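You operate a simulated robot arm through the tools that you are given. There is no shell and no other tool. Be economical: measure what you need, move in short steps, check, and stop when the job is done.

The job below is to be done with a simulated robot arm. You get a single attempt, and the scene is never put back.

Task
Put things in order on the green mat. At the end: the green glass from the green mat stands where the green flask stood; the clear jar stands where the teal polisher stood; the teal polisher stands where the green glass stood; the green flask stands where the white stone block stood; the white stone block from the green mat stands on top of the white yoghurt pot; whatever was shut is shut again. Leave all else as you found it, and nothing knocked over.
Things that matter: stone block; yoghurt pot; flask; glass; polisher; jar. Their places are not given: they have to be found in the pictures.

Only the result counts: the job must be done as asked and must still hold three seconds after the hand-in. Knocking over, shifting, dropping, spilling or breaking anything else fails it.

Robot
A 7-joint arm with a two-finger parallel gripper, fixed in place. Base frame: the origin is at the foot of the arm, x ahead of it, y to its left, z up; the work surface is at about z = 0. Units: m, rad, N and s.
With the tool pointing down near the work surface it reaches from about 0.22 to 0.58 m from the base axis. Its first joint turns from -1.152 to 1.152 rad. Payload 2.5 kg.
The TCP is the grasp point between the finger pads, 0.023 m short of the fingertips. In the tool frame z runs along the fingers and y along their closing line. Largest opening 0.094 m; finger width 0.038, thickness 0.01; the body of the gripper, 0.054 by 0.096 m, starts 0.039 m behind the TCP.
Orientation is that of the tool frame in the base frame, as a unit quaternion [x, y, z, w]. With the fingers straight down and closing along the base's y, the tool's x points along the base's -x, its y along +y and its z along -z.

Tools
- The arm moves only by the tool play_rows. Its argument "motion" is a list of rows, each a list of 7 numbers: the gripper command, from -1 (fully open) to 1 (shut), values between in proportion, then the shift along the tool's x, y, z in m, then the turn, a rotation vector about the tool's x, y, z in rad. In form: [[fingers, tx, ty, tz, ax, ay, az], ...]. A call has 1 to 20 rows; each row is the pose to reach, as a shift and turn from the pose commanded when the call began, along the tool's axes at that moment. Each row takes 0.2 s and may step no farther than 0.05 m and 0.15 rad from the row before; otherwise, or with a gripper value out of range, the whole call is refused. A pose out of reach is approached as far as the arm can. The call stops where the force on the tool passes 40 N (or 10 N more than at its start, if that is more) or the arm is blocked; 0.2 s more then pass. The fingers move at their own pace (about 0.108 m/s each) and stop on an object; they squeeze with about 34 N. The grip force told is the motor's: it shows also when the fingers shut on nothing. Time passes only in rows, and 0.2 s behind the last, so rows that repeat a pose let the fingers close. It gives the time, the measured TCP pose, the force on the tool (base axes), the opening and the grip force at its end, in the units of the frame above (readings bear some noise).
- Cameras (640 x 400 px; columns grow to the right, rows downward): "scene" is fixed at [0.1187, -0.4137, 0.5454]; the picture's right is [0.83, -0.56, 0.00], its down [-0.33, -0.49, -0.81] and it looks along [0.45, 0.67, -0.59] (base axes); focal length 332 px, centre (320, 200). "wrist" rides on the gripper at [0.086, 0.016, -0.074] in the tool frame; the picture's right is [-0.18, 0.98, 0.00], its down [-0.58, -0.11, -0.81] and it looks along [-0.79, -0.15, 0.59] (tool axes); focal length 243 px, centre (320, 200).
- snapshot(camera): a new picture of that camera. It takes no simulated time.
- pixel_to_xyz(camera, pixels): for up to 12 pixels [column, row] of the newest picture of that camera ("zoom" is the newest enlarged one), the place [x, y, z] in the base frame of the surface seen there, good to about 0.002 m, but the place of the scene camera against the robot may be out by one fixed shift of up to 0.012 m in any direction. It takes no simulated time.
- enlarge(camera, box): a new picture of the part [left, top, right, bottom] of that camera's present view, enlarged. It takes no simulated time.
- finish_job(): hands the job in; it is judged then, once.

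Go step by step. Measure first, check grasps and placings, and put right what went wrong. The budget is 80 turns and 46 pictures, counting those below and the enlarged ones. Unless the task says otherwise, let go and move clear before handing in, and close with one line.

The tools are called after "Emit:" as a command line: name --pt "numbers of a row" for each row, then --argument value for the rest, lists and objects as JSON in quotes. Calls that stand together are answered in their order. play_rows: Moves the arm, as the interface text tells. Its arguments: {"type":"object","properties":{"motion":{"type":"array","items":{"type":"array","items":{"type":"number"}}}},"required":["motion"]} The other tools are called the same way: snapshot (camera) takes a picture; pixel_to_xyz (camera, pixels) gives the place of the surface under pixels of a picture; enlarge (camera, box) takes an enlarged picture of a part of a camera's view; finish_job () hands the job in.

At the start:

```text
clock: 0.0
tool_pos: [0.3349, -0.1109, 0.2994]
tcp_rot: [0.0, 1.0, 0.0, 0.0]
force: [-0.8, -0.7, -0.6]
grip_width: 0.0941
gripper_force: 0.1
```

scene: 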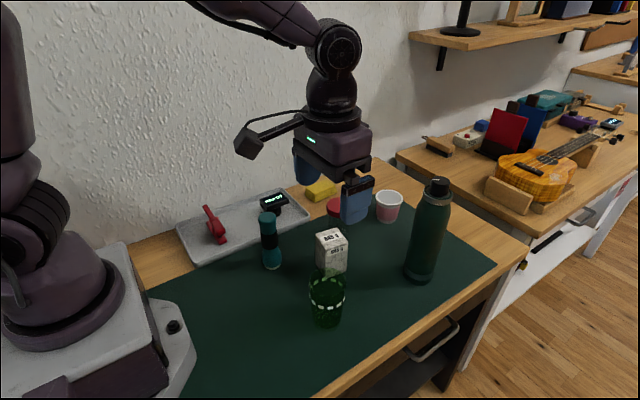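
wrist: 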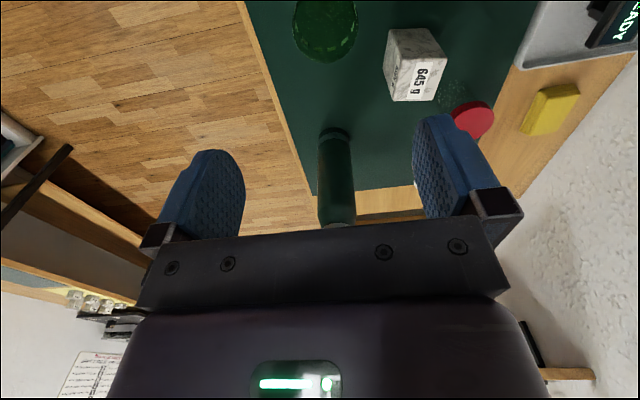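

The pictures show the teal polisher (270,240), stone block (331,250), green glass (327,297), flask (427,230) and pot (388,206). The clear jar isn't obvious, so I'll enlarge to find it.

Emit:
enlarge --camera "scene" --box '[240, 160, 460, 340]'

Emit:
enlarge --camera "wrist" --box '[260, 0, 640, 240]'

```text
2.22 times, centred on (350, 250) of scene
```

zoom: 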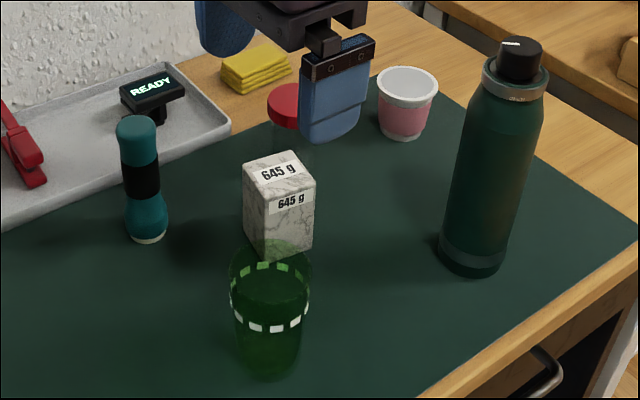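

```text
1.67 times, centred on (450, 120) of wrist
```

zoom: 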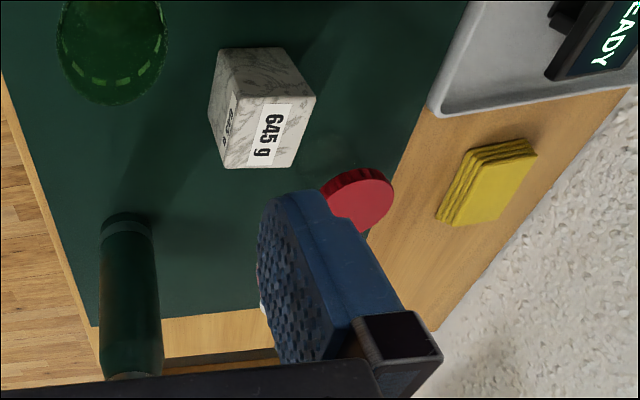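

The clear jar is the one with the red lid, partly hidden behind the block at (333,206). I'll measure key pixels in both cameras.

Emit:
pixel_to_xyz --camera "scene" --pixels '[[266.5, 215], [272, 267], [332, 237], [331, 275], [440, 180], [418, 281], [389, 192], [387, 222], [333, 204], [327, 326], [327, 300], [328, 284]]'

Emit:
pixel_to_xyz --camera "wrist" --pixels '[[478, 119], [412, 40], [416, 80], [392, 95], [435, 98], [445, 58], [388, 28], [427, 30], [337, 165], [330, 132], [325, 55], [325, 20]]'

```text
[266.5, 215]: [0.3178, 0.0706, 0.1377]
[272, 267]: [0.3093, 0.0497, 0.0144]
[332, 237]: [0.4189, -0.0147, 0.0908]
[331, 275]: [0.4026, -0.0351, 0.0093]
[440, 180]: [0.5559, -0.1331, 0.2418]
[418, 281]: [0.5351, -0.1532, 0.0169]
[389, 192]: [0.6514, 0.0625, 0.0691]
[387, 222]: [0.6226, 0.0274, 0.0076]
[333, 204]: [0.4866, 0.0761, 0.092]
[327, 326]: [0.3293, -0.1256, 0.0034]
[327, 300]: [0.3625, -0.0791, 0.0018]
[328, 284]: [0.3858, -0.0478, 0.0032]
```

```text
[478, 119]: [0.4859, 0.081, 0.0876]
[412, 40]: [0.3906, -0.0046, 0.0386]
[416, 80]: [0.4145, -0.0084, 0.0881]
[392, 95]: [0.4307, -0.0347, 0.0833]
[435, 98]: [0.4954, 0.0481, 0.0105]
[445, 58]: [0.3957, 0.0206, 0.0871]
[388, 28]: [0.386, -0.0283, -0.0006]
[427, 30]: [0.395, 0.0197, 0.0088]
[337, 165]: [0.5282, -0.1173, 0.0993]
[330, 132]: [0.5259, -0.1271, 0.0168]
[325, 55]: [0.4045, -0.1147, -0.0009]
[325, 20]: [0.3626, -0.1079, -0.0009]
```

Jar lid at about (0.486,0.08,0.09), block about (0.41,-0.01) and 0.088 tall; the pot is far, around (0.64,0.05). I'll move to look at the pot and jar with the wrist camera.

Emit:
play_rows --pt "-1 -0.016 0.04 0 0 0 0" --pt "-1 -0.032 0.08 0 0 0 0" --pt "-1 -0.048 0.12 0 0 0 0" --pt "-1 -0.065 0.161 0 0 0 0" --pt "-1 -0.065 0.161 0 0 0 0"

Emit:
snapshot --camera "wrist"

Emit:
snapshot --camera "scene"

```text
clock: 1.2
tool_pos: [0.3993, 0.0529, 0.2971]
tcp_rot: [0.0, 1.0, 0.001, 0.001]
force: [-0.4, -0.9, 0.1]
grip_width: 0.0937
gripper_force: 0.0
```

```text
41 pictures are left
```

wrist: 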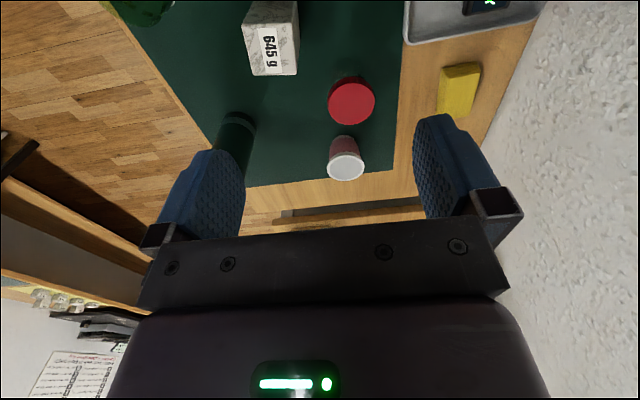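

```text
40 pictures are left
```

scene: 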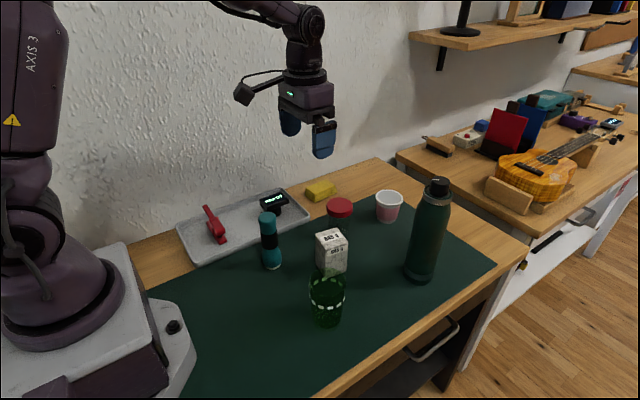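

Pot shows a white top at (345,168) and the jar lid at (351,103). I'll enlarge this part and measure.

Emit:
enlarge --camera "wrist" --box '[265, 60, 425, 200]'

Emit:
pixel_to_xyz --camera "wrist" --pixels '[[346, 168], [346, 178], [346, 155], [329, 168], [363, 166], [344, 140], [352, 103], [352, 123], [330, 103], [374, 103], [352, 83], [348, 77]]'

Emit:
pixel_to_xyz --camera "scene" --pixels '[[389, 197], [377, 197], [401, 198], [389, 203], [340, 207], [328, 207], [352, 207], [340, 198], [340, 214], [330, 229], [317, 234], [347, 240]]'

```text
2.86 times, centred on (345, 130) of wrist
```

zoom: 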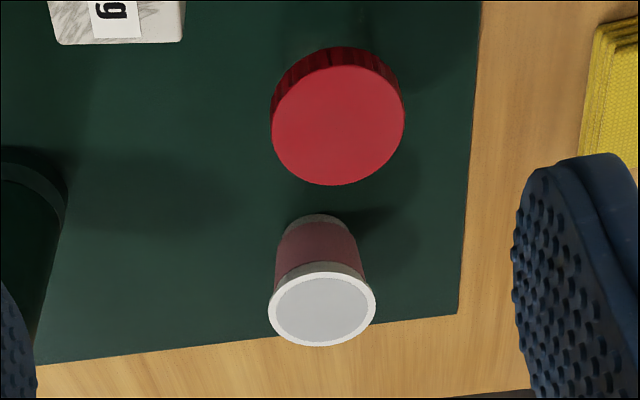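

```text
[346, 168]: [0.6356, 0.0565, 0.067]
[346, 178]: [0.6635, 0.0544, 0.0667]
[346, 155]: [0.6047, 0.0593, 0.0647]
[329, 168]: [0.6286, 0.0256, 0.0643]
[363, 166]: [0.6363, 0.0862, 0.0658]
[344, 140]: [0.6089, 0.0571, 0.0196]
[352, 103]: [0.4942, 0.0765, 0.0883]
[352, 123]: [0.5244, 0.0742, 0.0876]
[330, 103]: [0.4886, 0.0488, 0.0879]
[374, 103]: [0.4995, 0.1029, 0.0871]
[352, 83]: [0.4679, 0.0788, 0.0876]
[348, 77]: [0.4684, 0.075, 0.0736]
```

```text
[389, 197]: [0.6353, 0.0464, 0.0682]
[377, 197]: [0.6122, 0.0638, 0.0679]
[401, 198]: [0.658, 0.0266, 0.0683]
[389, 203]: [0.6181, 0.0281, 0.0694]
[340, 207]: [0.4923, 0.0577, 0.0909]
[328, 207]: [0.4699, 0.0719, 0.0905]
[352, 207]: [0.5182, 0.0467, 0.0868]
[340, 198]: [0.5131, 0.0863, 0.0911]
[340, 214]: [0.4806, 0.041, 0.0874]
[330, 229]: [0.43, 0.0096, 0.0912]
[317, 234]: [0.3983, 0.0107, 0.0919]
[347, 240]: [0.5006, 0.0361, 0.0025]
```

The pot is closed with a flat lid at z≈0.066, centre ≈(0.634,0.056). I'll test empty whether the arm reaches above it with the tool straight down.

Emit:
play_rows --pt "-1 -0.047 0.001 0 0 0 0" --pt "-1 -0.094 0.001 0 0 0 0" --pt "-1 -0.141 0.002 0.0 0 0 0" --pt "-1 -0.188 0.003 0.02 0 0 0" --pt "-1 -0.235 0.003 0.04 0 0 0" --pt "-1 -0.235 0.003 0.08 0 0 0" --pt "-1 -0.235 0.003 0.12 0 0 0" --pt "-1 -0.235 0.003 0.15 0 0 0" --pt "-1 -0.235 0.003 0.15 0 0 0"

```text
refused: row 4 steps farther than a row can; nothing moved
```

Emit:
play_rows --pt "-1 -0.047 0.001 0 0 0 0" --pt "-1 -0.094 0.001 0 0 0 0" --pt "-1 -0.141 0.002 0.0 0 0 0" --pt "-1 -0.188 0.003 0.0 0 0 0" --pt "-1 -0.235 0.003 0.0 0 0 0" --pt "-1 -0.235 0.003 0.04 0 0 0" --pt "-1 -0.235 0.003 0.08 0 0 0" --pt "-1 -0.235 0.003 0.12 0 0 0" --pt "-1 -0.235 0.003 0.15 0 0 0" --pt "-1 -0.235 0.003 0.15 0 0 0"

```text
clock: 3.4
tool_pos: [0.6004, 0.0491, 0.1562]
tcp_rot: [0.0, 1.0, 0.0, 0.001]
force: [-0.9, -0.4, 0.2]
grip_width: 0.0939
gripper_force: 0.0
out of reach, approached as far as the arm can: row 4, 5, 6, 7, 8, 9, 10
```

Straight down stops at x=0.600, so I need some tilt about the closing axis. I'll test 0.35 rad here.

Emit:
play_rows --pt "-1 0 0 0 0 -0.12 0" --pt "-1 0 0 0 0 -0.24 0" --pt "-1 0 0 0 0 -0.35 0" --pt "-1 0 0 0 0 -0.35 0" --pt "-1 0 0 0 0 -0.35 0"

```text
clock: 4.6
tool_pos: [0.599, 0.0491, 0.1574]
tcp_rot: [0.0, 0.985, 0.0, 0.175]
force: [0.1, -1.1, 0.0]
grip_width: 0.094
gripper_force: 0.1
```

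Tilt works; now extend to over the pot at the eventual placing pose.

Emit:
play_rows --pt "-1 -0.0263 0.007 0.033 0 0 0" --pt "-1 -0.0263 0.007 0.033 0 0 0" --pt "-1 -0.0263 0.007 0.033 0 0 0"

Emit:
snapshot --camera "wrist"

```text
clock: 5.4
tool_pos: [0.6346, 0.0559, 0.1354]
tcp_rot: [0.0, 0.985, 0.001, 0.174]
force: [-0.6, 0.1, 0.9]
grip_width: 0.0939
gripper_force: 0.1
```

```text
38 pictures are left
```

wrist: 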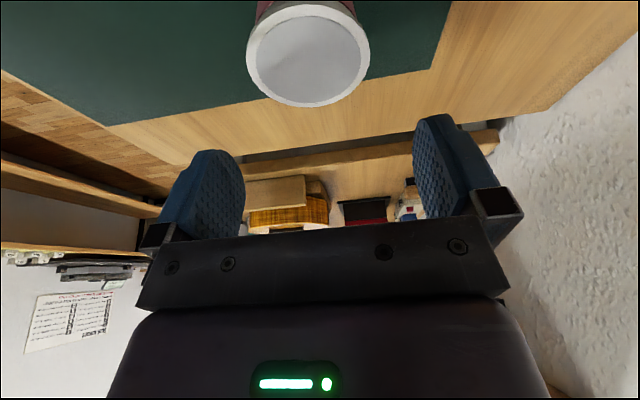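

The placing pose is reachable with 0.35 rad tilt. I'll measure the pot lid rim from this close view.

Emit:
pixel_to_xyz --camera "wrist" --pixels '[[250, 52], [367, 52], [310, 104], [304, 8], [308, 52], [270, 92], [350, 90]]'

```text
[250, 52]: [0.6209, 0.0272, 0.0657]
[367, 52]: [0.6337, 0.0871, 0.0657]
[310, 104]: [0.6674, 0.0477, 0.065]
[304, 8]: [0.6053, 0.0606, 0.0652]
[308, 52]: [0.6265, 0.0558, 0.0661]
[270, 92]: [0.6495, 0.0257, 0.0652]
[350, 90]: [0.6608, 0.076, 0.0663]
```

Pot lid centre is ≈(0.636,0.0553), radius ≈0.032, z 0.0657. Next I go up and back to look at the block from behind it.

Emit:
play_rows --pt "-1 -0.0131 0 -0.036 0 0 0" --pt "-1 -0.0262 0 -0.072 0 0 0" --pt "-1 -0.0394 0 -0.108 0 0 0" --pt "-1 0.0058 -0.00825 -0.1245 0 0.04375 0" --pt "-1 0.051 -0.0165 -0.141 0 0.0875 0" --pt "-1 0.0962 -0.02475 -0.1575 0 0.13125 0" --pt "-1 0.1414 -0.033 -0.174 0 0.175 0" --pt "-1 0.1866 -0.04125 -0.1905 0 0.21875 0" --pt "-1 0.2318 -0.0495 -0.207 0 0.2625 0" --pt "-1 0.277 -0.05775 -0.2235 0 0.30625 0" --pt "-1 0.3222 -0.066 -0.24 0 0.35 0" --pt "-1 0.3222 -0.066 -0.24 0 0.35 0"

Emit:
snapshot --camera "wrist"

```text
clock: 8.0
tool_pos: [0.2551, -0.0086, 0.2507]
tcp_rot: [0.0, 1.0, 0.001, 0.0]
force: [0.9, -0.1, -0.4]
grip_width: 0.0941
gripper_force: 0.1
```

```text
37 pictures are left
```

wrist: 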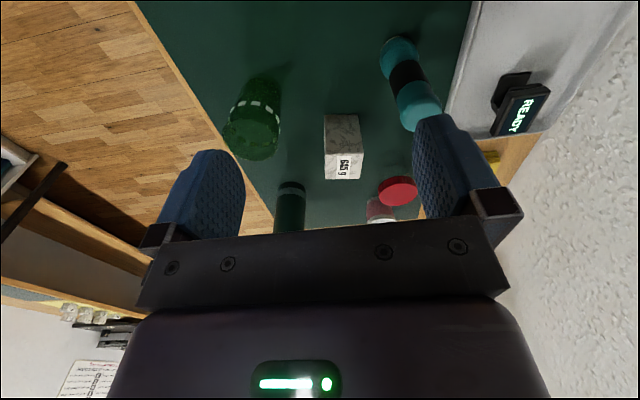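

All the objects are in view. I'll enlarge this area and measure the block's corners.

Emit:
enlarge --camera "wrist" --box '[215, 25, 455, 205]'

```text
2.22 times, centred on (335, 115) of wrist
```

zoom: 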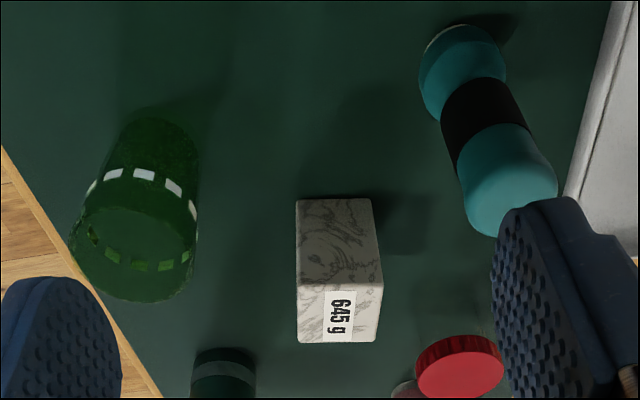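

Block top corners in zoom: (299,292), (380,287), (376,340), (300,342); bottom corners (298,201), (369,199).

Emit:
pixel_to_xyz --camera "zoom" --pixels '[[302, 294], [377, 290], [374, 338], [302, 340], [300, 204], [367, 202], [340, 317], [460, 370], [467, 30], [480, 100], [510, 190], [462, 48]]'

Emit:
pixel_to_xyz --camera "zoom" --pixels '[[145, 172], [92, 185], [190, 208], [135, 225], [130, 297], [75, 255], [185, 270], [150, 120], [140, 175], [220, 360], [160, 265], [100, 290]]'

```text
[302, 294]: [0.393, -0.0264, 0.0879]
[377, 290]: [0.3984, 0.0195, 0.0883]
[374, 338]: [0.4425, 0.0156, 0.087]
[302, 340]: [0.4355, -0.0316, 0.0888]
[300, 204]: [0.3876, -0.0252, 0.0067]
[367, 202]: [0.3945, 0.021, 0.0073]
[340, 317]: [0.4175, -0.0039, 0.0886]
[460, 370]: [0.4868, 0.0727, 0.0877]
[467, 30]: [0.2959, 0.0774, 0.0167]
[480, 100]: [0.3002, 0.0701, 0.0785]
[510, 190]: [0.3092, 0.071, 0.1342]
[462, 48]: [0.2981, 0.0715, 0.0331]
```

```text
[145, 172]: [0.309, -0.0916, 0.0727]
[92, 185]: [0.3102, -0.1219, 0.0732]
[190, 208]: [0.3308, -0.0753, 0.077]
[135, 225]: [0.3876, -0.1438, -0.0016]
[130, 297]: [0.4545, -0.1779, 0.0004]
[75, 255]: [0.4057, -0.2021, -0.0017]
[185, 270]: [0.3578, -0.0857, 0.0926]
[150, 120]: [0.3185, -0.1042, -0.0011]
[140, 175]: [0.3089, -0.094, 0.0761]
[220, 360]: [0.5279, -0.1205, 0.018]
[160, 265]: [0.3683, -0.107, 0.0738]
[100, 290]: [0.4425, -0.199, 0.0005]
```

Block: centre ≈(0.4165,-0.0053), 0.05 square, yaw ≈-0.117 rad, top 0.088. I move above it with that yaw, then tilt.

Emit:
play_rows --pt "-1 -0.0404 0.001 0.0127 0 0 0.03" --pt "-1 -0.0808 0.002 0.0254 0 0 0.06" --pt "-1 -0.121 0.003 0.038 0 0 0.09" --pt "-1 -0.1614 0.0033 0.05 0 0 0.117" --pt "-1 -0.1614 0.0033 0.05 0 0 0.117"

Emit:
play_rows --pt "-1 0 0 0 0 -0.12 0" --pt "-1 0 0 0 0 -0.24 0" --pt "-1 0 0 0 0 -0.35 0" --pt "-1 0 0 0 0 -0.35 0"

```text
clock: 9.2
tool_pos: [0.4145, -0.0067, 0.2002]
tcp_rot: [0.058, 0.998, 0.001, 0.0]
force: [-0.7, -0.5, 0.2]
grip_width: 0.0943
gripper_force: 0.1
```

```text
clock: 10.2
tool_pos: [0.413, -0.0061, 0.1998]
tcp_rot: [0.058, 0.983, -0.01, 0.175]
force: [0.1, 0.0, 0.0]
grip_width: 0.0938
gripper_force: 0.0
```

Yaw sign checks with the block side. Descend vertically with fingers open to z≈0.0675 and close.

Emit:
play_rows --pt "-1 -0.0033 0.0012 0.0012 0 0 0" --pt "-1 0.0118 0.0012 0.0426 0 0 0" --pt "-1 0.027 0.0012 0.084 0 0 0" --pt "-1 0.0345 0.0012 0.1047 0 0 0" --pt "-1 0.0421 0.0012 0.1254 0 0 0" --pt "-1 0.0421 0.0012 0.1254 0 0 0"

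Emit:
play_rows --pt "1 0 0 0 0 0 0" --pt "1 0 0 0 0 0 0" --pt "1 0 0 0 0 0 0" --pt "1 0 0 0 0 0 0"

Emit:
snapshot --camera "scene"

```text
clock: 11.6
tool_pos: [0.4157, -0.0053, 0.0679]
tcp_rot: [0.058, 0.983, -0.01, 0.174]
force: [0.5, -0.3, 0.4]
grip_width: 0.094
gripper_force: 0.0
```

```text
clock: 12.6
tool_pos: [0.4154, -0.0052, 0.0674]
tcp_rot: [0.058, 0.983, -0.01, 0.173]
force: [-0.2, -3.0, 0.3]
grip_width: 0.0519
gripper_force: 34.2
```

```text
35 pictures are left
```

scene: 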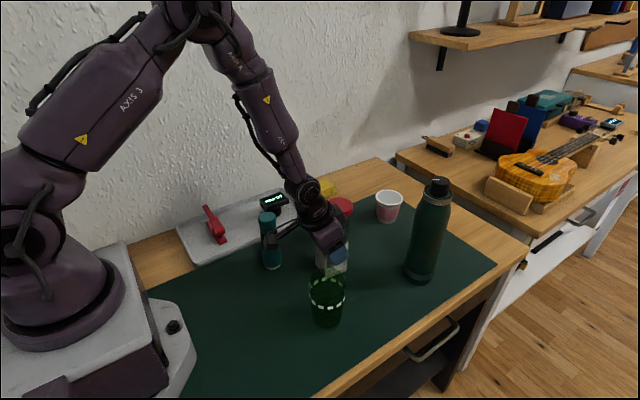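

Block gripped (0.052 wide, 34 N). Lift straight up 0.12 m.

Emit:
play_rows --pt "1 -0.0069 0 -0.0188 0 0 0" --pt "1 -0.0206 0 -0.0563 0 0 0" --pt "1 -0.0343 0 -0.0939 0 0 0" --pt "1 -0.0412 0 -0.1127 0 0 0" --pt "1 -0.0412 0 -0.1127 0 0 0"

Emit:
snapshot --camera "scene"

```text
clock: 13.8
tool_pos: [0.4163, -0.0062, 0.1888]
tcp_rot: [0.058, 0.983, -0.01, 0.174]
force: [-0.4, -1.0, 1.3]
grip_width: 0.0
gripper_force: 33.5
```

```text
34 pictures are left
```

scene: 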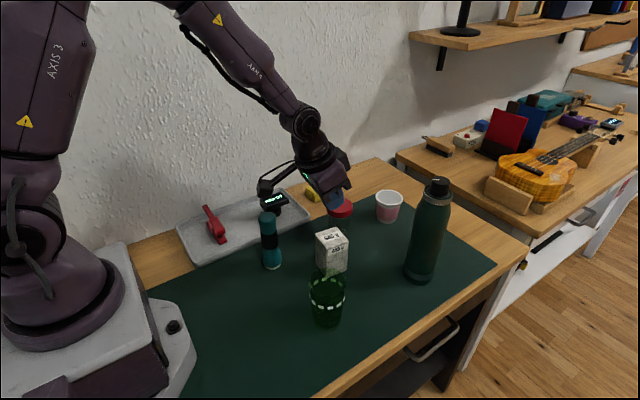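

The block slipped out (width 0.0) and still stands near its place at (331,250). I'll look closely before retrying lower and slower.

Emit:
enlarge --camera "scene" --box '[240, 170, 400, 300]'

Emit:
snapshot --camera "wrist"

```text
3.08 times, centred on (320, 235) of scene
```

zoom: 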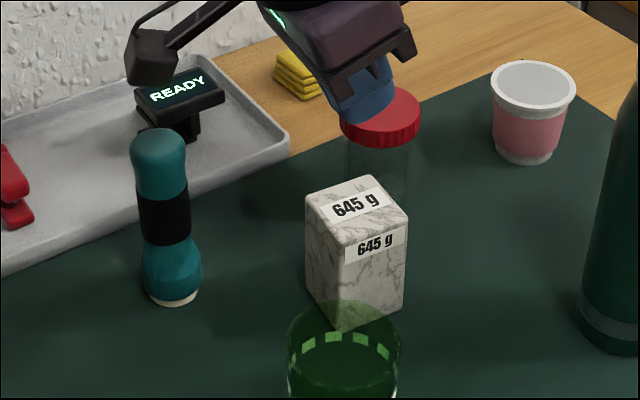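

```text
32 pictures are left
```

wrist: 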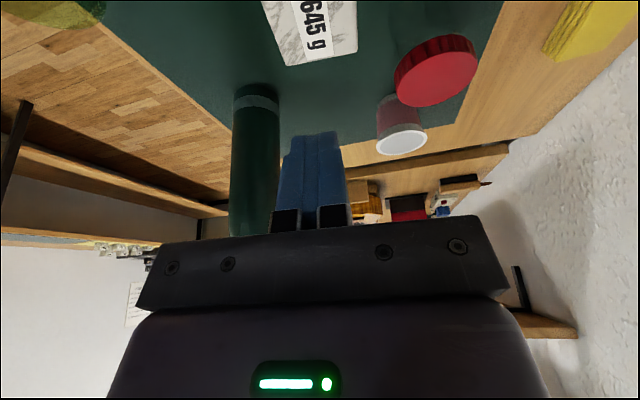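

The block is upright and about in place. I measure its visible top edge in the wrist view to confirm its pose.

Emit:
pixel_to_xyz --camera "wrist" --pixels '[[287, 64], [356, 51], [355, 5], [270, 20], [320, 58], [310, 5]]'

```text
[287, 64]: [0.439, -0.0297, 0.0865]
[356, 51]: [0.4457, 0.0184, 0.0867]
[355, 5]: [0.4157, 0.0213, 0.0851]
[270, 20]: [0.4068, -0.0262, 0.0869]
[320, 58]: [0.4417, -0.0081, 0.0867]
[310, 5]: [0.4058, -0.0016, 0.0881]
```

Block centre is now ≈(0.418,-0.003), same yaw. Reopen and go down again slightly lower (z≈0.060), then close with a longer squeeze.

Emit:
play_rows --pt "-1 -0.0011 0.0029 0.0005 0 0 0" --pt "-1 -0.0011 0.0029 0.0005 0 0 0" --pt "-1 -0.0011 0.0029 0.0005 0 0 0" --pt "-1 0.0126 0.0029 0.038 0 0 0" --pt "-1 0.0263 0.0029 0.0755 0 0 0" --pt "-1 0.0349 0.0029 0.099 0 0 0" --pt "-1 0.0429 0.0029 0.121 0 0 0" --pt "-1 0.0429 0.0029 0.121 0 0 0"

Emit:
play_rows --pt "1 0 0 0 0 0 0" --pt "1 0 0 0 0 0 0" --pt "1 0 0 0 0 0 0" --pt "1 0 0 0 0 0 0" --pt "1 0 0 0 0 0 0" --pt "1 -0.0003 0 -0.001 0 0 0" --pt "1 -0.001 0 -0.0029 0 0 0" --pt "1 -0.0019 0 -0.0053 0 0 0" --pt "1 -0.0029 0 -0.008 0 0 0" --pt "1 -0.0029 0 -0.008 0 0 0"

Emit:
snapshot --camera "wrist"

```text
clock: 15.6
tool_pos: [0.4183, -0.0029, 0.0611]
tcp_rot: [0.058, 0.983, -0.01, 0.175]
force: [0.1, 0.0, -0.6]
grip_width: 0.0938
gripper_force: 0.0
```

```text
clock: 17.8
tool_pos: [0.4176, -0.0025, 0.069]
tcp_rot: [0.057, 0.983, -0.01, 0.173]
force: [0.3, 0.6, -6.6]
grip_width: 0.0518
gripper_force: 33.7
```

```text
31 pictures are left
```

wrist: 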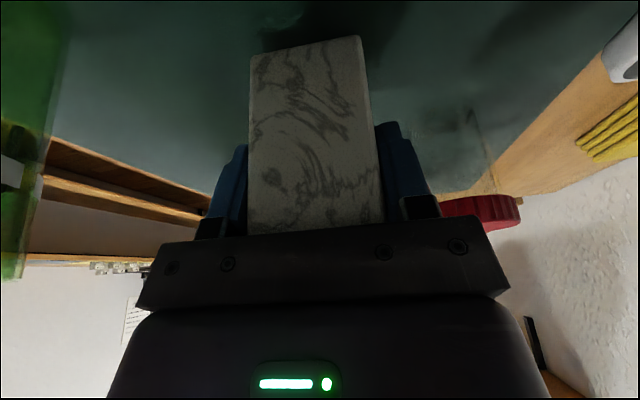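

The force of -6.6 N matches the whole block's weight at 8 mm lift, width 0.052: it is held. Continue slowly upward, with gentle ramps.

Emit:
play_rows --pt "1 -0.0007 0 -0.0019 0 0 0" --pt "1 -0.0021 0 -0.0056 0 0 0" --pt "1 -0.0041 0 -0.0113 0 0 0" --pt "1 -0.0065 0 -0.0178 0 0 0" --pt "1 -0.0089 0 -0.0244 0 0 0" --pt "1 -0.0113 0 -0.031 0 0 0" --pt "1 -0.0137 0 -0.0376 0 0 0" --pt "1 -0.0161 0 -0.0441 0 0 0" --pt "1 -0.0185 0 -0.0507 0 0 0" --pt "1 -0.0202 0 -0.0554 0 0 0" --pt "1 -0.0209 0 -0.0573 0 0 0" --pt "1 -0.0209 0 -0.0573 0 0 0"

Emit:
snapshot --camera "wrist"

```text
clock: 20.4
tool_pos: [0.4183, -0.0021, 0.1299]
tcp_rot: [0.058, 0.983, -0.01, 0.173]
force: [0.1, 0.1, -7.3]
grip_width: 0.0523
gripper_force: 33.9
```

```text
30 pictures are left
```

wrist: 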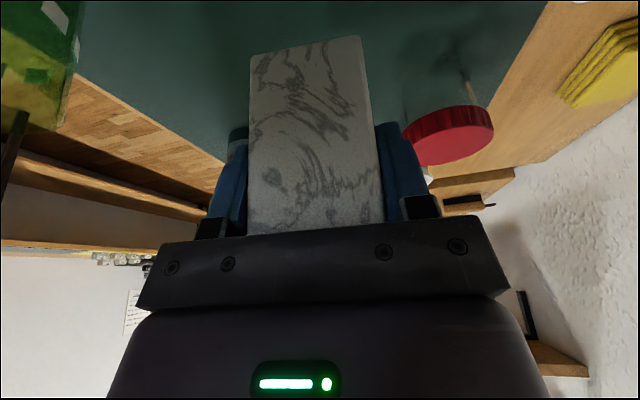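

No slip. Lift a bit more, then carry smoothly above the pot.

Emit:
play_rows --pt "1 -0.0008 0 -0.0021 0 0 0" --pt "1 -0.0027 0 -0.0075 0 0 0" --pt "1 -0.0054 0 -0.0148 0 0 0" --pt "1 -0.0081 0 -0.0222 0 0 0" --pt "1 -0.0108 0 -0.0296 0 0 0" --pt "1 -0.0135 0 -0.037 0 0 0" --pt "1 -0.0148 0 -0.0408 0 0 0" --pt "1 -0.0154 0 -0.0423 0 0 0" --pt "1 -0.0154 0 -0.0423 0 0 0"

Emit:
play_rows --pt "1 -0.0039 0.0016 0.0014 0 0 0" --pt "1 -0.0118 0.0049 0.0043 0 0 0" --pt "1 -0.0256 0.0107 0.0093 0 0 0" --pt "1 -0.0414 0.0173 0.0151 0 0 0" --pt "1 -0.0571 0.0239 0.0208 0 0 0" --pt "1 -0.0729 0.0305 0.0266 0 0 0" --pt "1 -0.0887 0.037 0.0323 0 0 0" --pt "1 -0.1044 0.0436 0.0381 0 0 0" --pt "1 -0.1202 0.0502 0.0438 0 0 0" --pt "1 -0.1359 0.0568 0.0495 0 0 0" --pt "1 -0.1517 0.0634 0.0553 0 0 0" --pt "1 -0.1675 0.07 0.061 0 0 0" --pt "1 -0.1812 0.0757 0.0661 0 0 0" --pt "1 -0.1911 0.0798 0.0696 0 0 0" --pt "1 -0.197 0.0823 0.0718 0 0 0" --pt "1 -0.197 0.0823 0.0718 0 0 0"

Emit:
snapshot --camera "scene"

Emit:
snapshot --camera "wrist"

```text
clock: 22.4
tool_pos: [0.4168, -0.0016, 0.1729]
tcp_rot: [0.057, 0.983, -0.01, 0.174]
force: [-0.6, -0.6, -6.7]
grip_width: 0.0521
gripper_force: 33.9
```

```text
clock: 25.8
tool_pos: [0.6351, 0.054, 0.1755]
tcp_rot: [0.058, 0.983, -0.01, 0.173]
force: [-0.5, -0.2, -6.3]
grip_width: 0.0518
gripper_force: 34.2
```

```text
29 pictures are left
```

scene: 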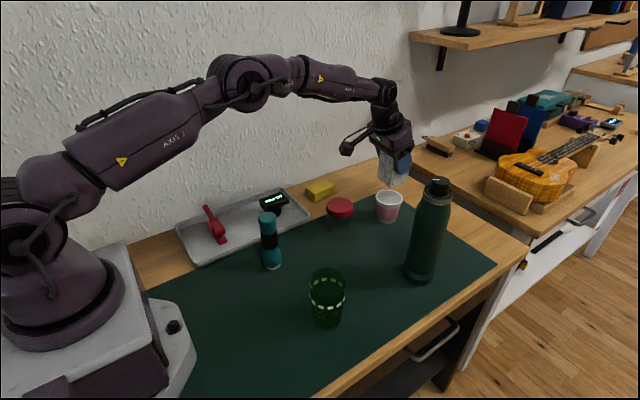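

```text
28 pictures are left
```

wrist: 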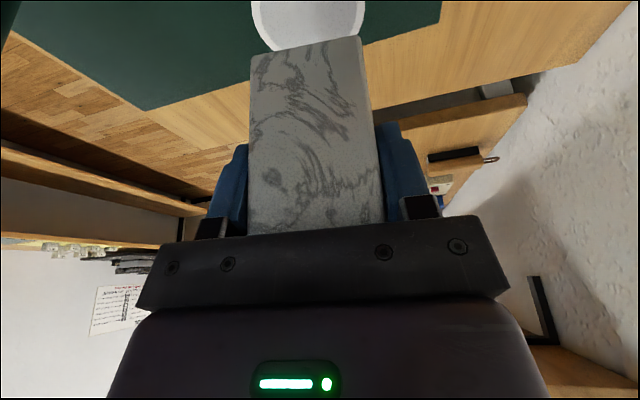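

The block is held over the pot. I measure its bottom front edge for height and centring.

Emit:
pixel_to_xyz --camera "wrist" --pixels '[[254, 60], [358, 44], [306, 52], [253, 225], [378, 212]]'

```text
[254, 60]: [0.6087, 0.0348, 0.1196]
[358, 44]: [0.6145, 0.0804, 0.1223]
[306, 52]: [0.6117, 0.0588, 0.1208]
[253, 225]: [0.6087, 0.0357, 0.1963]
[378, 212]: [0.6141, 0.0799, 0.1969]
```

Block centre ≈(0.636,0.055), matching the pot centre; bottom ≈0.115. Lower about 0.046 gently.

Emit:
play_rows --pt "1 0.0007 0 0.0019 0 0 0" --pt "1 0.0027 0 0.0075 0 0 0" --pt "1 0.0055 0 0.015 0 0 0" --pt "1 0.0082 0 0.0225 0 0 0" --pt "1 0.011 0 0.03 0 0 0" --pt "1 0.013 0 0.0355 0 0 0" --pt "1 0.0144 0 0.0394 0 0 0" --pt "1 0.0151 0 0.0413 0 0 0" --pt "1 0.0158 0 0.0432 0 0 0" --pt "1 0.0158 0 0.0432 0 0 0"

Emit:
snapshot --camera "wrist"

```text
clock: 28.0
tool_pos: [0.6363, 0.0543, 0.1285]
tcp_rot: [0.058, 0.983, -0.011, 0.174]
force: [-0.7, 0.0, -5.9]
grip_width: 0.0517
gripper_force: 34.2
```

```text
27 pictures are left
```

wrist: 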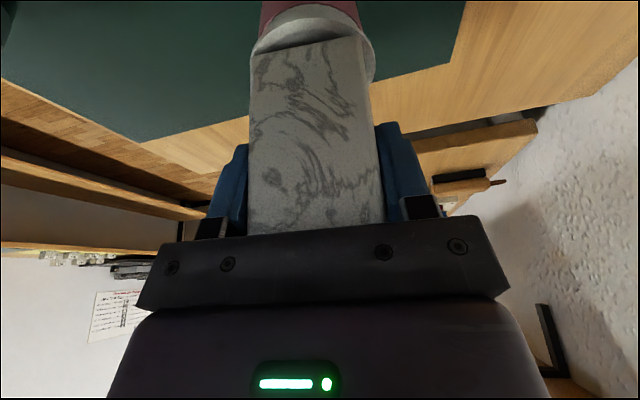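

Still carrying full weight (-5.9 N); lower 1.5 mm at a time.

Emit:
play_rows --pt "1 0.0003 0 0.0007 0 0 0" --pt "1 0.0005 0 0.0014 0 0 0" --pt "1 0.0005 0 0.0014 0 0 0"

Emit:
play_rows --pt "1 0.0003 0 0.0007 0 0 0" --pt "1 0.0005 0 0.0014 0 0 0" --pt "1 0.0005 0 0.0014 0 0 0"

```text
clock: 28.8
tool_pos: [0.6367, 0.0547, 0.1262]
tcp_rot: [0.057, 0.983, -0.01, 0.173]
force: [0.0, -0.6, -6.1]
grip_width: 0.0519
gripper_force: 34.0
```

```text
clock: 29.6
tool_pos: [0.6363, 0.0538, 0.1262]
tcp_rot: [0.058, 0.983, -0.01, 0.173]
force: [0.4, -0.8, -5.8]
grip_width: 0.0518
gripper_force: 34.2
```

Emit:
play_rows --pt "1 0.0003 0 0.0009 0 0 0" --pt "1 0.0003 0 0.0009 0 0 0"

Emit:
play_rows --pt "1 0.0003 0 0.0009 0 0 0" --pt "1 0.0003 0 0.0009 0 0 0"

Emit:
enlarge --camera "scene" --box '[340, 130, 440, 230]'

```text
clock: 30.2
tool_pos: [0.6364, 0.0551, 0.125]
tcp_rot: [0.057, 0.983, -0.011, 0.175]
force: [-0.5, 0.4, -2.1]
grip_width: 0.052
gripper_force: 33.7
```

```text
clock: 30.8
tool_pos: [0.6372, 0.0552, 0.1245]
tcp_rot: [0.058, 0.983, -0.01, 0.175]
force: [-1.3, 0.6, 1.8]
grip_width: 0.0517
gripper_force: 34.2
```

```text
4.00 times, centred on (390, 180) of scene
```

zoom: 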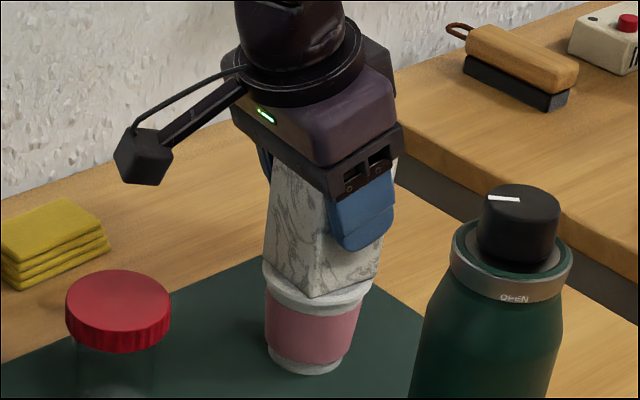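

Contact (weight now on the pot). Release and rise vertically.

Emit:
play_rows --pt "0.5 0 0 0 0 0 0" --pt "-0.3 0 0 0 0 0 0" --pt "-1 0 0 0 0 0 0" --pt "-1 0 0 0 0 0 0" --pt "-1 0 0 0 0 0 0" --pt "-1 -0.0034 0 -0.0094 0 0 0" --pt "-1 -0.0137 0 -0.0376 0 0 0" --pt "-1 -0.0274 0 -0.0751 0 0 0" --pt "-1 -0.0411 0 -0.1127 0 0 0" --pt "-1 -0.0411 0 -0.1127 0 0 0"

Emit:
enlarge --camera "scene" --box '[300, 120, 480, 300]'

```text
clock: 33.0
tool_pos: [0.6377, 0.0558, 0.2434]
tcp_rot: [0.057, 0.983, -0.01, 0.174]
force: [-0.2, 0.2, -0.6]
grip_width: 0.0941
gripper_force: 0.0
```

```text
2.22 times, centred on (390, 210) of scene
```

zoom: 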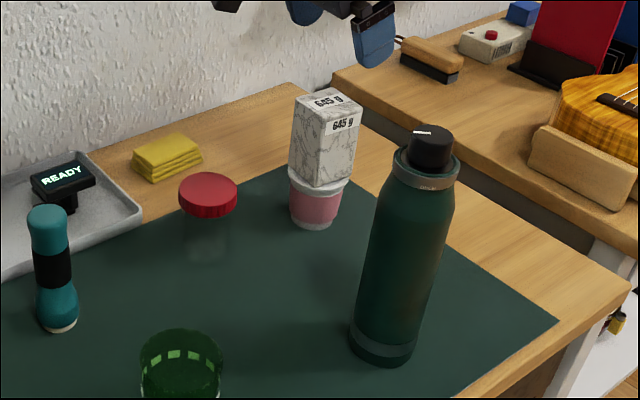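

Block stands on the pot. Now go up and back to view the flask from above, straightening the tool.

Emit:
play_rows --pt "-1 -0.0157 0 -0.0429 0 0 0" --pt "-1 -0.0313 0 -0.0857 0 0 0" --pt "-1 -0.047 0 -0.1286 0 0 0" --pt "-1 -0.0161 -0.0285 -0.1399 -0.0026 0.0437 -0.0146" --pt "-1 0.0149 -0.0571 -0.1512 -0.0051 0.0875 -0.0292" --pt "-1 0.0458 -0.0856 -0.1625 -0.0077 0.1312 -0.0439" --pt "-1 0.0767 -0.1142 -0.1738 -0.0102 0.175 -0.0585" --pt "-1 0.1076 -0.1427 -0.185 -0.0128 0.2187 -0.0731" --pt "-1 0.1386 -0.1712 -0.1963 -0.0154 0.2625 -0.0878" --pt "-1 0.1695 -0.1998 -0.2076 -0.0179 0.3062 -0.1024" --pt "-1 0.2004 -0.2283 -0.2189 -0.0205 0.35 -0.117" --pt "-1 0.2004 -0.2283 -0.2189 -0.0205 0.35 -0.117"

Emit:
enlarge --camera "wrist" --box '[250, 60, 450, 240]'

```text
clock: 35.6
tool_pos: [0.3467, -0.1427, 0.3788]
tcp_rot: [0.0, 1.0, 0.0, -0.001]
force: [-0.2, 0.8, 0.4]
grip_width: 0.0941
gripper_force: 0.0
out of reach, approached as far as the arm can: row 2, 3
```

```text
2.22 times, centred on (350, 150) of wrist
```

zoom: 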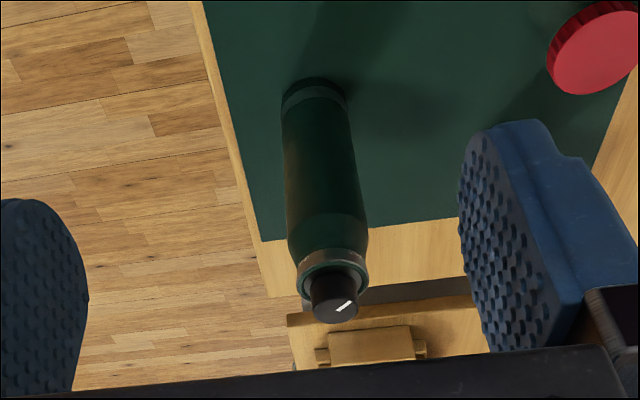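

Flask fully visible. I measure the cap, ring, shoulder and body.

Emit:
pixel_to_xyz --camera "zoom" --pixels '[[336, 309], [315, 312], [355, 304], [334, 297], [330, 255], [303, 275], [364, 268], [328, 240], [327, 225], [322, 180], [316, 110], [312, 88]]'

Emit:
pixel_to_xyz --camera "zoom" --pixels '[[338, 320], [301, 262], [364, 256], [288, 235], [365, 230], [290, 190], [355, 190], [284, 105], [345, 105], [331, 280], [333, 263], [330, 248]]'

```text
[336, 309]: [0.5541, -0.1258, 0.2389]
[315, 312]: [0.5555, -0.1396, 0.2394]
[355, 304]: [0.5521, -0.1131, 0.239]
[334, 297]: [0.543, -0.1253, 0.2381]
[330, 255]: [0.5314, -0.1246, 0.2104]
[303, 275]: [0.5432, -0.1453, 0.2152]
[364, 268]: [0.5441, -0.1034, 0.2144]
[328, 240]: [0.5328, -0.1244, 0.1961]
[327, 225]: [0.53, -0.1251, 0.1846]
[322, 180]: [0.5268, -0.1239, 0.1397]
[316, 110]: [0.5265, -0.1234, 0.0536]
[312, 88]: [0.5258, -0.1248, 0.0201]
```

```text
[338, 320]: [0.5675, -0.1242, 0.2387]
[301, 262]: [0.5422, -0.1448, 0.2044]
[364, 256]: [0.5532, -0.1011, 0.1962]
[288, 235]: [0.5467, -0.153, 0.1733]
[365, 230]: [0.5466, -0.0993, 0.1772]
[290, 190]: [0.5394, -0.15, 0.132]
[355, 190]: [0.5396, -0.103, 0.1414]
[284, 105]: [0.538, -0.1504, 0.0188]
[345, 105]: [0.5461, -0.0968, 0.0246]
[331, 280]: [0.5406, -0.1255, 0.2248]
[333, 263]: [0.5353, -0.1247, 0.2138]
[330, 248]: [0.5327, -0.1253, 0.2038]
```

Flask axis ≈(0.555,-0.126): cap top 0.239 (r≈0.0145), steel ring z 0.200–0.213 (r≈0.0235). I'll grip the ring from above at TCP z≈0.215, first moving above it.

Emit:
play_rows --pt "-1 -0.045 0.004 0.01 0 0 0" --pt "-1 -0.09 0.008 0.03 0 0 0" --pt "-1 -0.13 0.012 0.05 0 0 0" --pt "-1 -0.17 0.016 0.07 0 0 0" --pt "-1 -0.19 0.017 0.09 0 0 0" --pt "-1 -0.208 0.017 0.105 0 0 0" --pt "-1 -0.208 0.017 0.105 0 0 0"

Emit:
snapshot --camera "wrist"

```text
clock: 37.2
tool_pos: [0.5553, -0.1228, 0.2741]
tcp_rot: [-0.001, 1.0, 0.0, 0.0]
force: [-0.6, 0.6, -0.1]
grip_width: 0.094
gripper_force: 0.0
```

```text
23 pictures are left
```

wrist: 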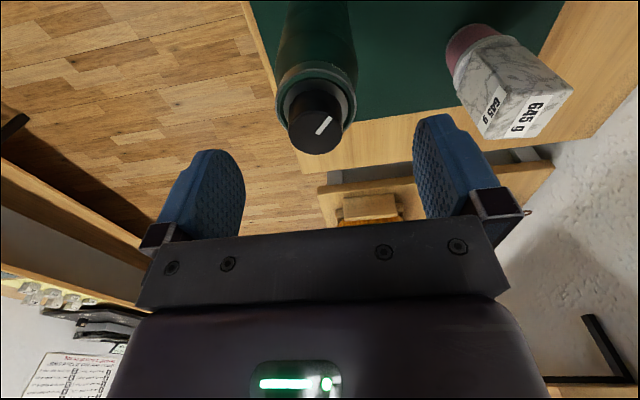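

Well centred. Descend to z 0.215 and close, then lift 6 mm slowly to test.

Emit:
play_rows --pt "-1 0 -0.0032 0.02 0 0 0" --pt "-1 0 -0.0032 0.04 0 0 0" --pt "-1 0 -0.0032 0.059 0 0 0" --pt "-1 0 -0.0032 0.059 0 0 0"

Emit:
play_rows --pt "0 0 0 0 0 0 0" --pt "0.3 0 0 0 0 0 0" --pt "1 0 0 0 0 0 0" --pt "1 0 0 0 0 0 0" --pt "1 0 0 0 0 0 0"

Emit:
play_rows --pt "1 0 0 -0.001 0 0 0" --pt "1 0 0 -0.003 0 0 0" --pt "1 0 0 -0.005 0 0 0" --pt "1 0 0 -0.006 0 0 0" --pt "1 0 0 -0.006 0 0 0"

```text
clock: 38.2
tool_pos: [0.556, -0.1273, 0.2184]
tcp_rot: [-0.002, 1.0, 0.0, 0.001]
force: [0.1, -0.6, -0.9]
grip_width: 0.0941
gripper_force: 0.0
```

```text
clock: 39.4
tool_pos: [0.555, -0.1282, 0.2171]
tcp_rot: [-0.001, 1.0, 0.001, 0.0]
force: [0.3, 1.2, 1.5]
grip_width: 0.0492
gripper_force: 33.6
```

```text
clock: 40.6
tool_pos: [0.5566, -0.1271, 0.2222]
tcp_rot: [-0.002, 1.0, 0.0, -0.001]
force: [0.7, -1.4, -5.2]
grip_width: 0.0492
gripper_force: 33.6
```

Flask held (≈5 N). Lift 3 cm more slowly and carry it along the free diagonal to the block's old place.

Emit:
play_rows --pt "1 0 0 -0.002 0 0 0" --pt "1 0 0 -0.007 0 0 0" --pt "1 0 0 -0.014 0 0 0" --pt "1 0 0 -0.021 0 0 0" --pt "1 0 0 -0.027 0 0 0" --pt "1 0 0 -0.03 0 0 0" --pt "1 0 0 -0.03 0 0 0"

Emit:
play_rows --pt "1 0.0028 0.0024 0 0 0 0" --pt "1 0.0083 0.0073 0 0 0 0" --pt "1 0.0181 0.0159 0 0 0 0" --pt "1 0.0292 0.0256 0 0 0 0" --pt "1 0.0403 0.0354 0 0 0 0" --pt "1 0.0514 0.0451 0 0 0 0" --pt "1 0.0626 0.0549 0 0 0 0" --pt "1 0.0737 0.0647 0 0 0 0" --pt "1 0.0848 0.0744 0 0 0 0" --pt "1 0.0959 0.0842 0 0 0 0" --pt "1 0.107 0.0939 0 0 0 0" --pt "1 0.1182 0.1037 0 0 0 0" --pt "1 0.1279 0.1122 0 0 0 0" --pt "1 0.1348 0.1183 0 0 0 0" --pt "1 0.139 0.122 0 0 0 0" --pt "1 0.139 0.122 0 0 0 0" --pt "1 0.139 0.122 0 0 0 0"

Emit:
snapshot --camera "scene"

Emit:
snapshot --camera "wrist"

```text
clock: 42.2
tool_pos: [0.5553, -0.1268, 0.2522]
tcp_rot: [-0.001, 1.0, 0.0, 0.0]
force: [-0.1, -0.3, -5.6]
grip_width: 0.0489
gripper_force: 34.1
```

```text
clock: 45.8
tool_pos: [0.4169, -0.0041, 0.2528]
tcp_rot: [0.0, 1.0, 0.001, 0.0]
force: [0.4, -0.2, -5.5]
grip_width: 0.0489
gripper_force: 34.6
```

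```text
22 pictures are left
```

scene: 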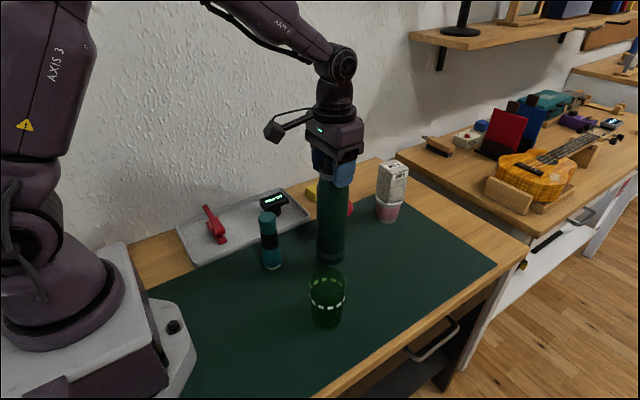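

```text
21 pictures are left
```

wrist: 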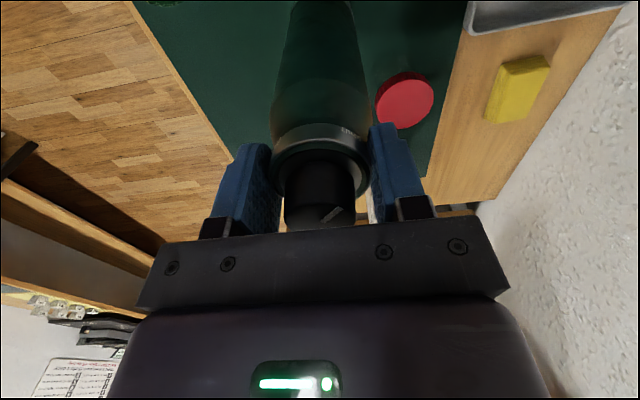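

Flask is over the spot. Lower it 33 mm then feel for the mat.

Emit:
play_rows --pt "1 0 -0.0008 0.002 0 0 0" --pt "1 0 -0.0008 0.007 0 0 0" --pt "1 0 -0.0008 0.014 0 0 0" --pt "1 0 -0.0008 0.021 0 0 0" --pt "1 0 -0.0008 0.027 0 0 0" --pt "1 0 -0.0008 0.031 0 0 0" --pt "1 0 -0.0008 0.033 0 0 0" --pt "1 0 -0.0008 0.033 0 0 0"

Emit:
play_rows --pt "1 0 0 0.001 0 0 0" --pt "1 0 0 0.001 0 0 0"

Emit:
play_rows --pt "1 0 0 0.001 0 0 0" --pt "1 0 0 0.001 0 0 0"

```text
clock: 47.6
tool_pos: [0.4158, -0.0052, 0.2184]
tcp_rot: [-0.001, 1.0, 0.0, 0.0]
force: [0.4, 0.4, -5.6]
grip_width: 0.0489
gripper_force: 33.8
```

```text
clock: 48.2
tool_pos: [0.4155, -0.0051, 0.2174]
tcp_rot: [0.0, 1.0, 0.0, -0.001]
force: [-1.8, 1.1, 0.4]
grip_width: 0.0485
gripper_force: 34.1
```

```text
clock: 48.8
tool_pos: [0.4163, -0.0053, 0.2183]
tcp_rot: [-0.001, 1.0, 0.0, -0.001]
force: [-4.9, 0.7, 11.8]
grip_width: 0.0488
gripper_force: 34.6
```

Touched down (pressing 12 N), back off 1 mm, release, rise, then move back to view the glass.

Emit:
play_rows --pt "1 0 0 -0.001 0 0 0" --pt "0.5 0 0 -0.001 0 0 0" --pt "-0.2 0 0 -0.001 0 0 0" --pt "-1 0 0 -0.001 0 0 0" --pt "-1 0 0 -0.001 0 0 0" --pt "-1 0 0 -0.02 0 0 0" --pt "-1 0 0 -0.06 0 0 0" --pt "-1 0 0 -0.1 0 0 0" --pt "-1 0.04 -0.022 -0.1 0 0 0" --pt "-1 0.08 -0.044 -0.1 0 0 0" --pt "-1 0.12 -0.066 -0.1 0 0 0" --pt "-1 0.155 -0.09 -0.1 0 0 0" --pt "-1 0.155 -0.1 -0.09 0 0 0"

Emit:
snapshot --camera "wrist"

```text
clock: 51.6
tool_pos: [0.2605, -0.1042, 0.3066]
tcp_rot: [-0.001, 1.0, 0.0, 0.0]
force: [0.7, 0.0, -0.9]
grip_width: 0.0941
gripper_force: 0.1
```

```text
20 pictures are left
```

wrist: 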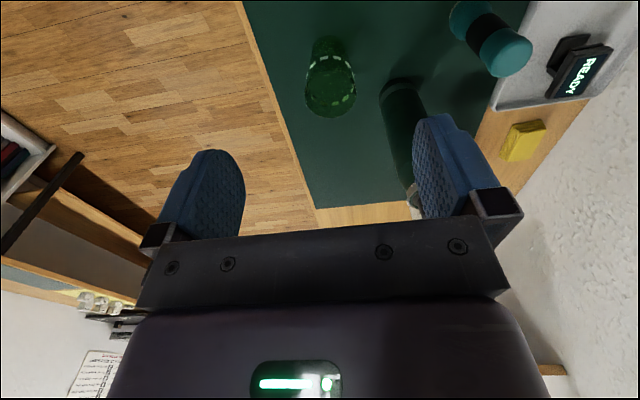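

Flask stands. I enlarge the glass (330,77), polisher, and flask base area.

Emit:
enlarge --camera "wrist" --box '[280, 20, 400, 130]'

Emit:
pixel_to_xyz --camera "wrist" --pixels '[[410, 90], [404, 150], [383, 92], [423, 85], [455, 12], [487, 10], [500, 62], [525, 55], [470, 5], [490, 33], [505, 75], [472, 25]]'

```text
3.64 times, centred on (340, 75) of wrist
```

zoom: 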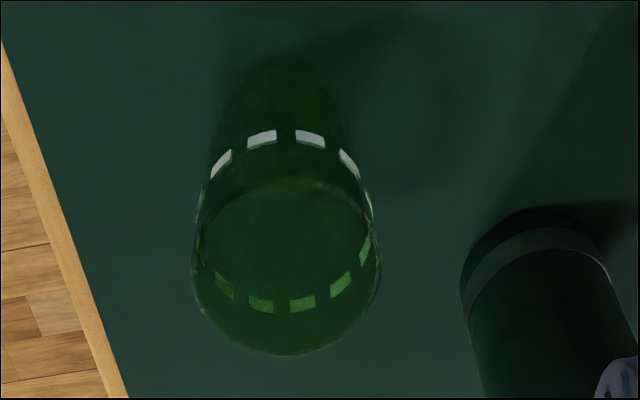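

```text
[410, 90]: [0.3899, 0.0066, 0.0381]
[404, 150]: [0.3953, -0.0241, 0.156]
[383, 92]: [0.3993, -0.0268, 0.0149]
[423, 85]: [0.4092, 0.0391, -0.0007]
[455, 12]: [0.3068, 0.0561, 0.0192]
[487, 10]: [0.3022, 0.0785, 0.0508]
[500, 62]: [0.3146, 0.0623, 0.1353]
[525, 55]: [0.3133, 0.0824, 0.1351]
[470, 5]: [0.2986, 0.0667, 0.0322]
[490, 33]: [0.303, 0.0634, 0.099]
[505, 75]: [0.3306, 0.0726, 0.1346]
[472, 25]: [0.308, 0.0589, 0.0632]
```

The glass's white band dashes give opaque points on its circle; measure them plus the rim.

Emit:
pixel_to_xyz --camera "zoom" --pixels '[[262, 139], [310, 139], [221, 163], [349, 163], [223, 285], [260, 304], [302, 303], [340, 284], [365, 249], [285, 354], [285, 181], [369, 205]]'

```text
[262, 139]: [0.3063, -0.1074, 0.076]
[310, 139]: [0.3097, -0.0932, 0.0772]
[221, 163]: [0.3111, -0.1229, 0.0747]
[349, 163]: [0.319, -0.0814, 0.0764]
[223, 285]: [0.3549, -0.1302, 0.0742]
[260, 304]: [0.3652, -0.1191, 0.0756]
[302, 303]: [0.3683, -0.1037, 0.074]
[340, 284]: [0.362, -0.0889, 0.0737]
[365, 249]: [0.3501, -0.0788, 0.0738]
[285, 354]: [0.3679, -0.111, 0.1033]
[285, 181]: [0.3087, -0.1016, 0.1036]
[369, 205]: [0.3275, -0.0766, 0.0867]
```

Glass axis ≈(0.3375,-0.1055), r≈0.031, rim 0.1035. Move above, descend to z 0.075, grip, and test-lift 6 mm.

Emit:
play_rows --pt "-1 -0.026 -0.0013 0.03 0 0 0" --pt "-1 -0.052 -0.0013 0.06 0 0 0" --pt "-1 -0.077 -0.0013 0.09 0 0 0" --pt "-1 -0.077 -0.0013 0.13 0 0 0" --pt "-1 -0.077 -0.0013 0.165 0 0 0" --pt "-1 -0.077 -0.0013 0.165 0 0 0"

Emit:
snapshot --camera "wrist"

```text
clock: 53.0
tool_pos: [0.3406, -0.1076, 0.1422]
tcp_rot: [0.0, 1.0, -0.001, 0.0]
force: [-0.9, -0.1, -0.4]
grip_width: 0.0941
gripper_force: 0.0
```

```text
18 pictures are left
```

wrist: 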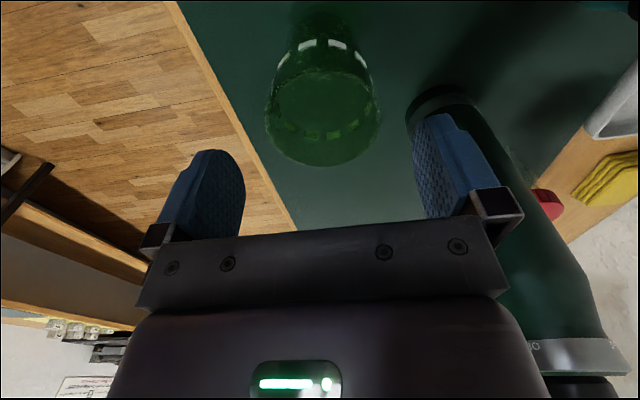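

Centred over the glass. Descend and grip.

Emit:
play_rows --pt "-1 0.002 0.0015 0.03 0 0 0" --pt "-1 0.002 0.0015 0.055 0 0 0" --pt "-1 0.002 0.0015 0.067 0 0 0" --pt "-1 0.002 0.0015 0.067 0 0 0"

Emit:
play_rows --pt "-0.3 0 0 0 0 0 0" --pt "0 0 0 0 0 0 0" --pt "0.2 0 0 0 0 0 0" --pt "0.35 0 0 0 0 0 0" --pt "0.4 0 0 0 0 0 0" --pt "0.4 0 0 0 0 0 0"

Emit:
play_rows --pt "0.4 0 0 -0.001 0 0 0" --pt "0.4 0 0 -0.003 0 0 0" --pt "0.4 0 0 -0.005 0 0 0" --pt "0.4 0 0 -0.006 0 0 0" --pt "0.4 0 0 -0.006 0 0 0"

```text
clock: 54.0
tool_pos: [0.3357, -0.1068, 0.0752]
tcp_rot: [0.0, 1.0, 0.001, 0.0]
force: [-0.2, 0.4, 0.5]
grip_width: 0.0939
gripper_force: 0.1
```

```text
clock: 55.4
tool_pos: [0.3363, -0.1072, 0.0753]
tcp_rot: [-0.001, 1.0, 0.0, 0.0]
force: [0.6, 0.1, -0.1]
grip_width: 0.0616
gripper_force: 34.4
```

```text
clock: 56.6
tool_pos: [0.3373, -0.107, 0.0805]
tcp_rot: [-0.001, 1.0, 0.0, 0.0]
force: [0.3, -0.1, -2.7]
grip_width: 0.0614
gripper_force: 34.4
```

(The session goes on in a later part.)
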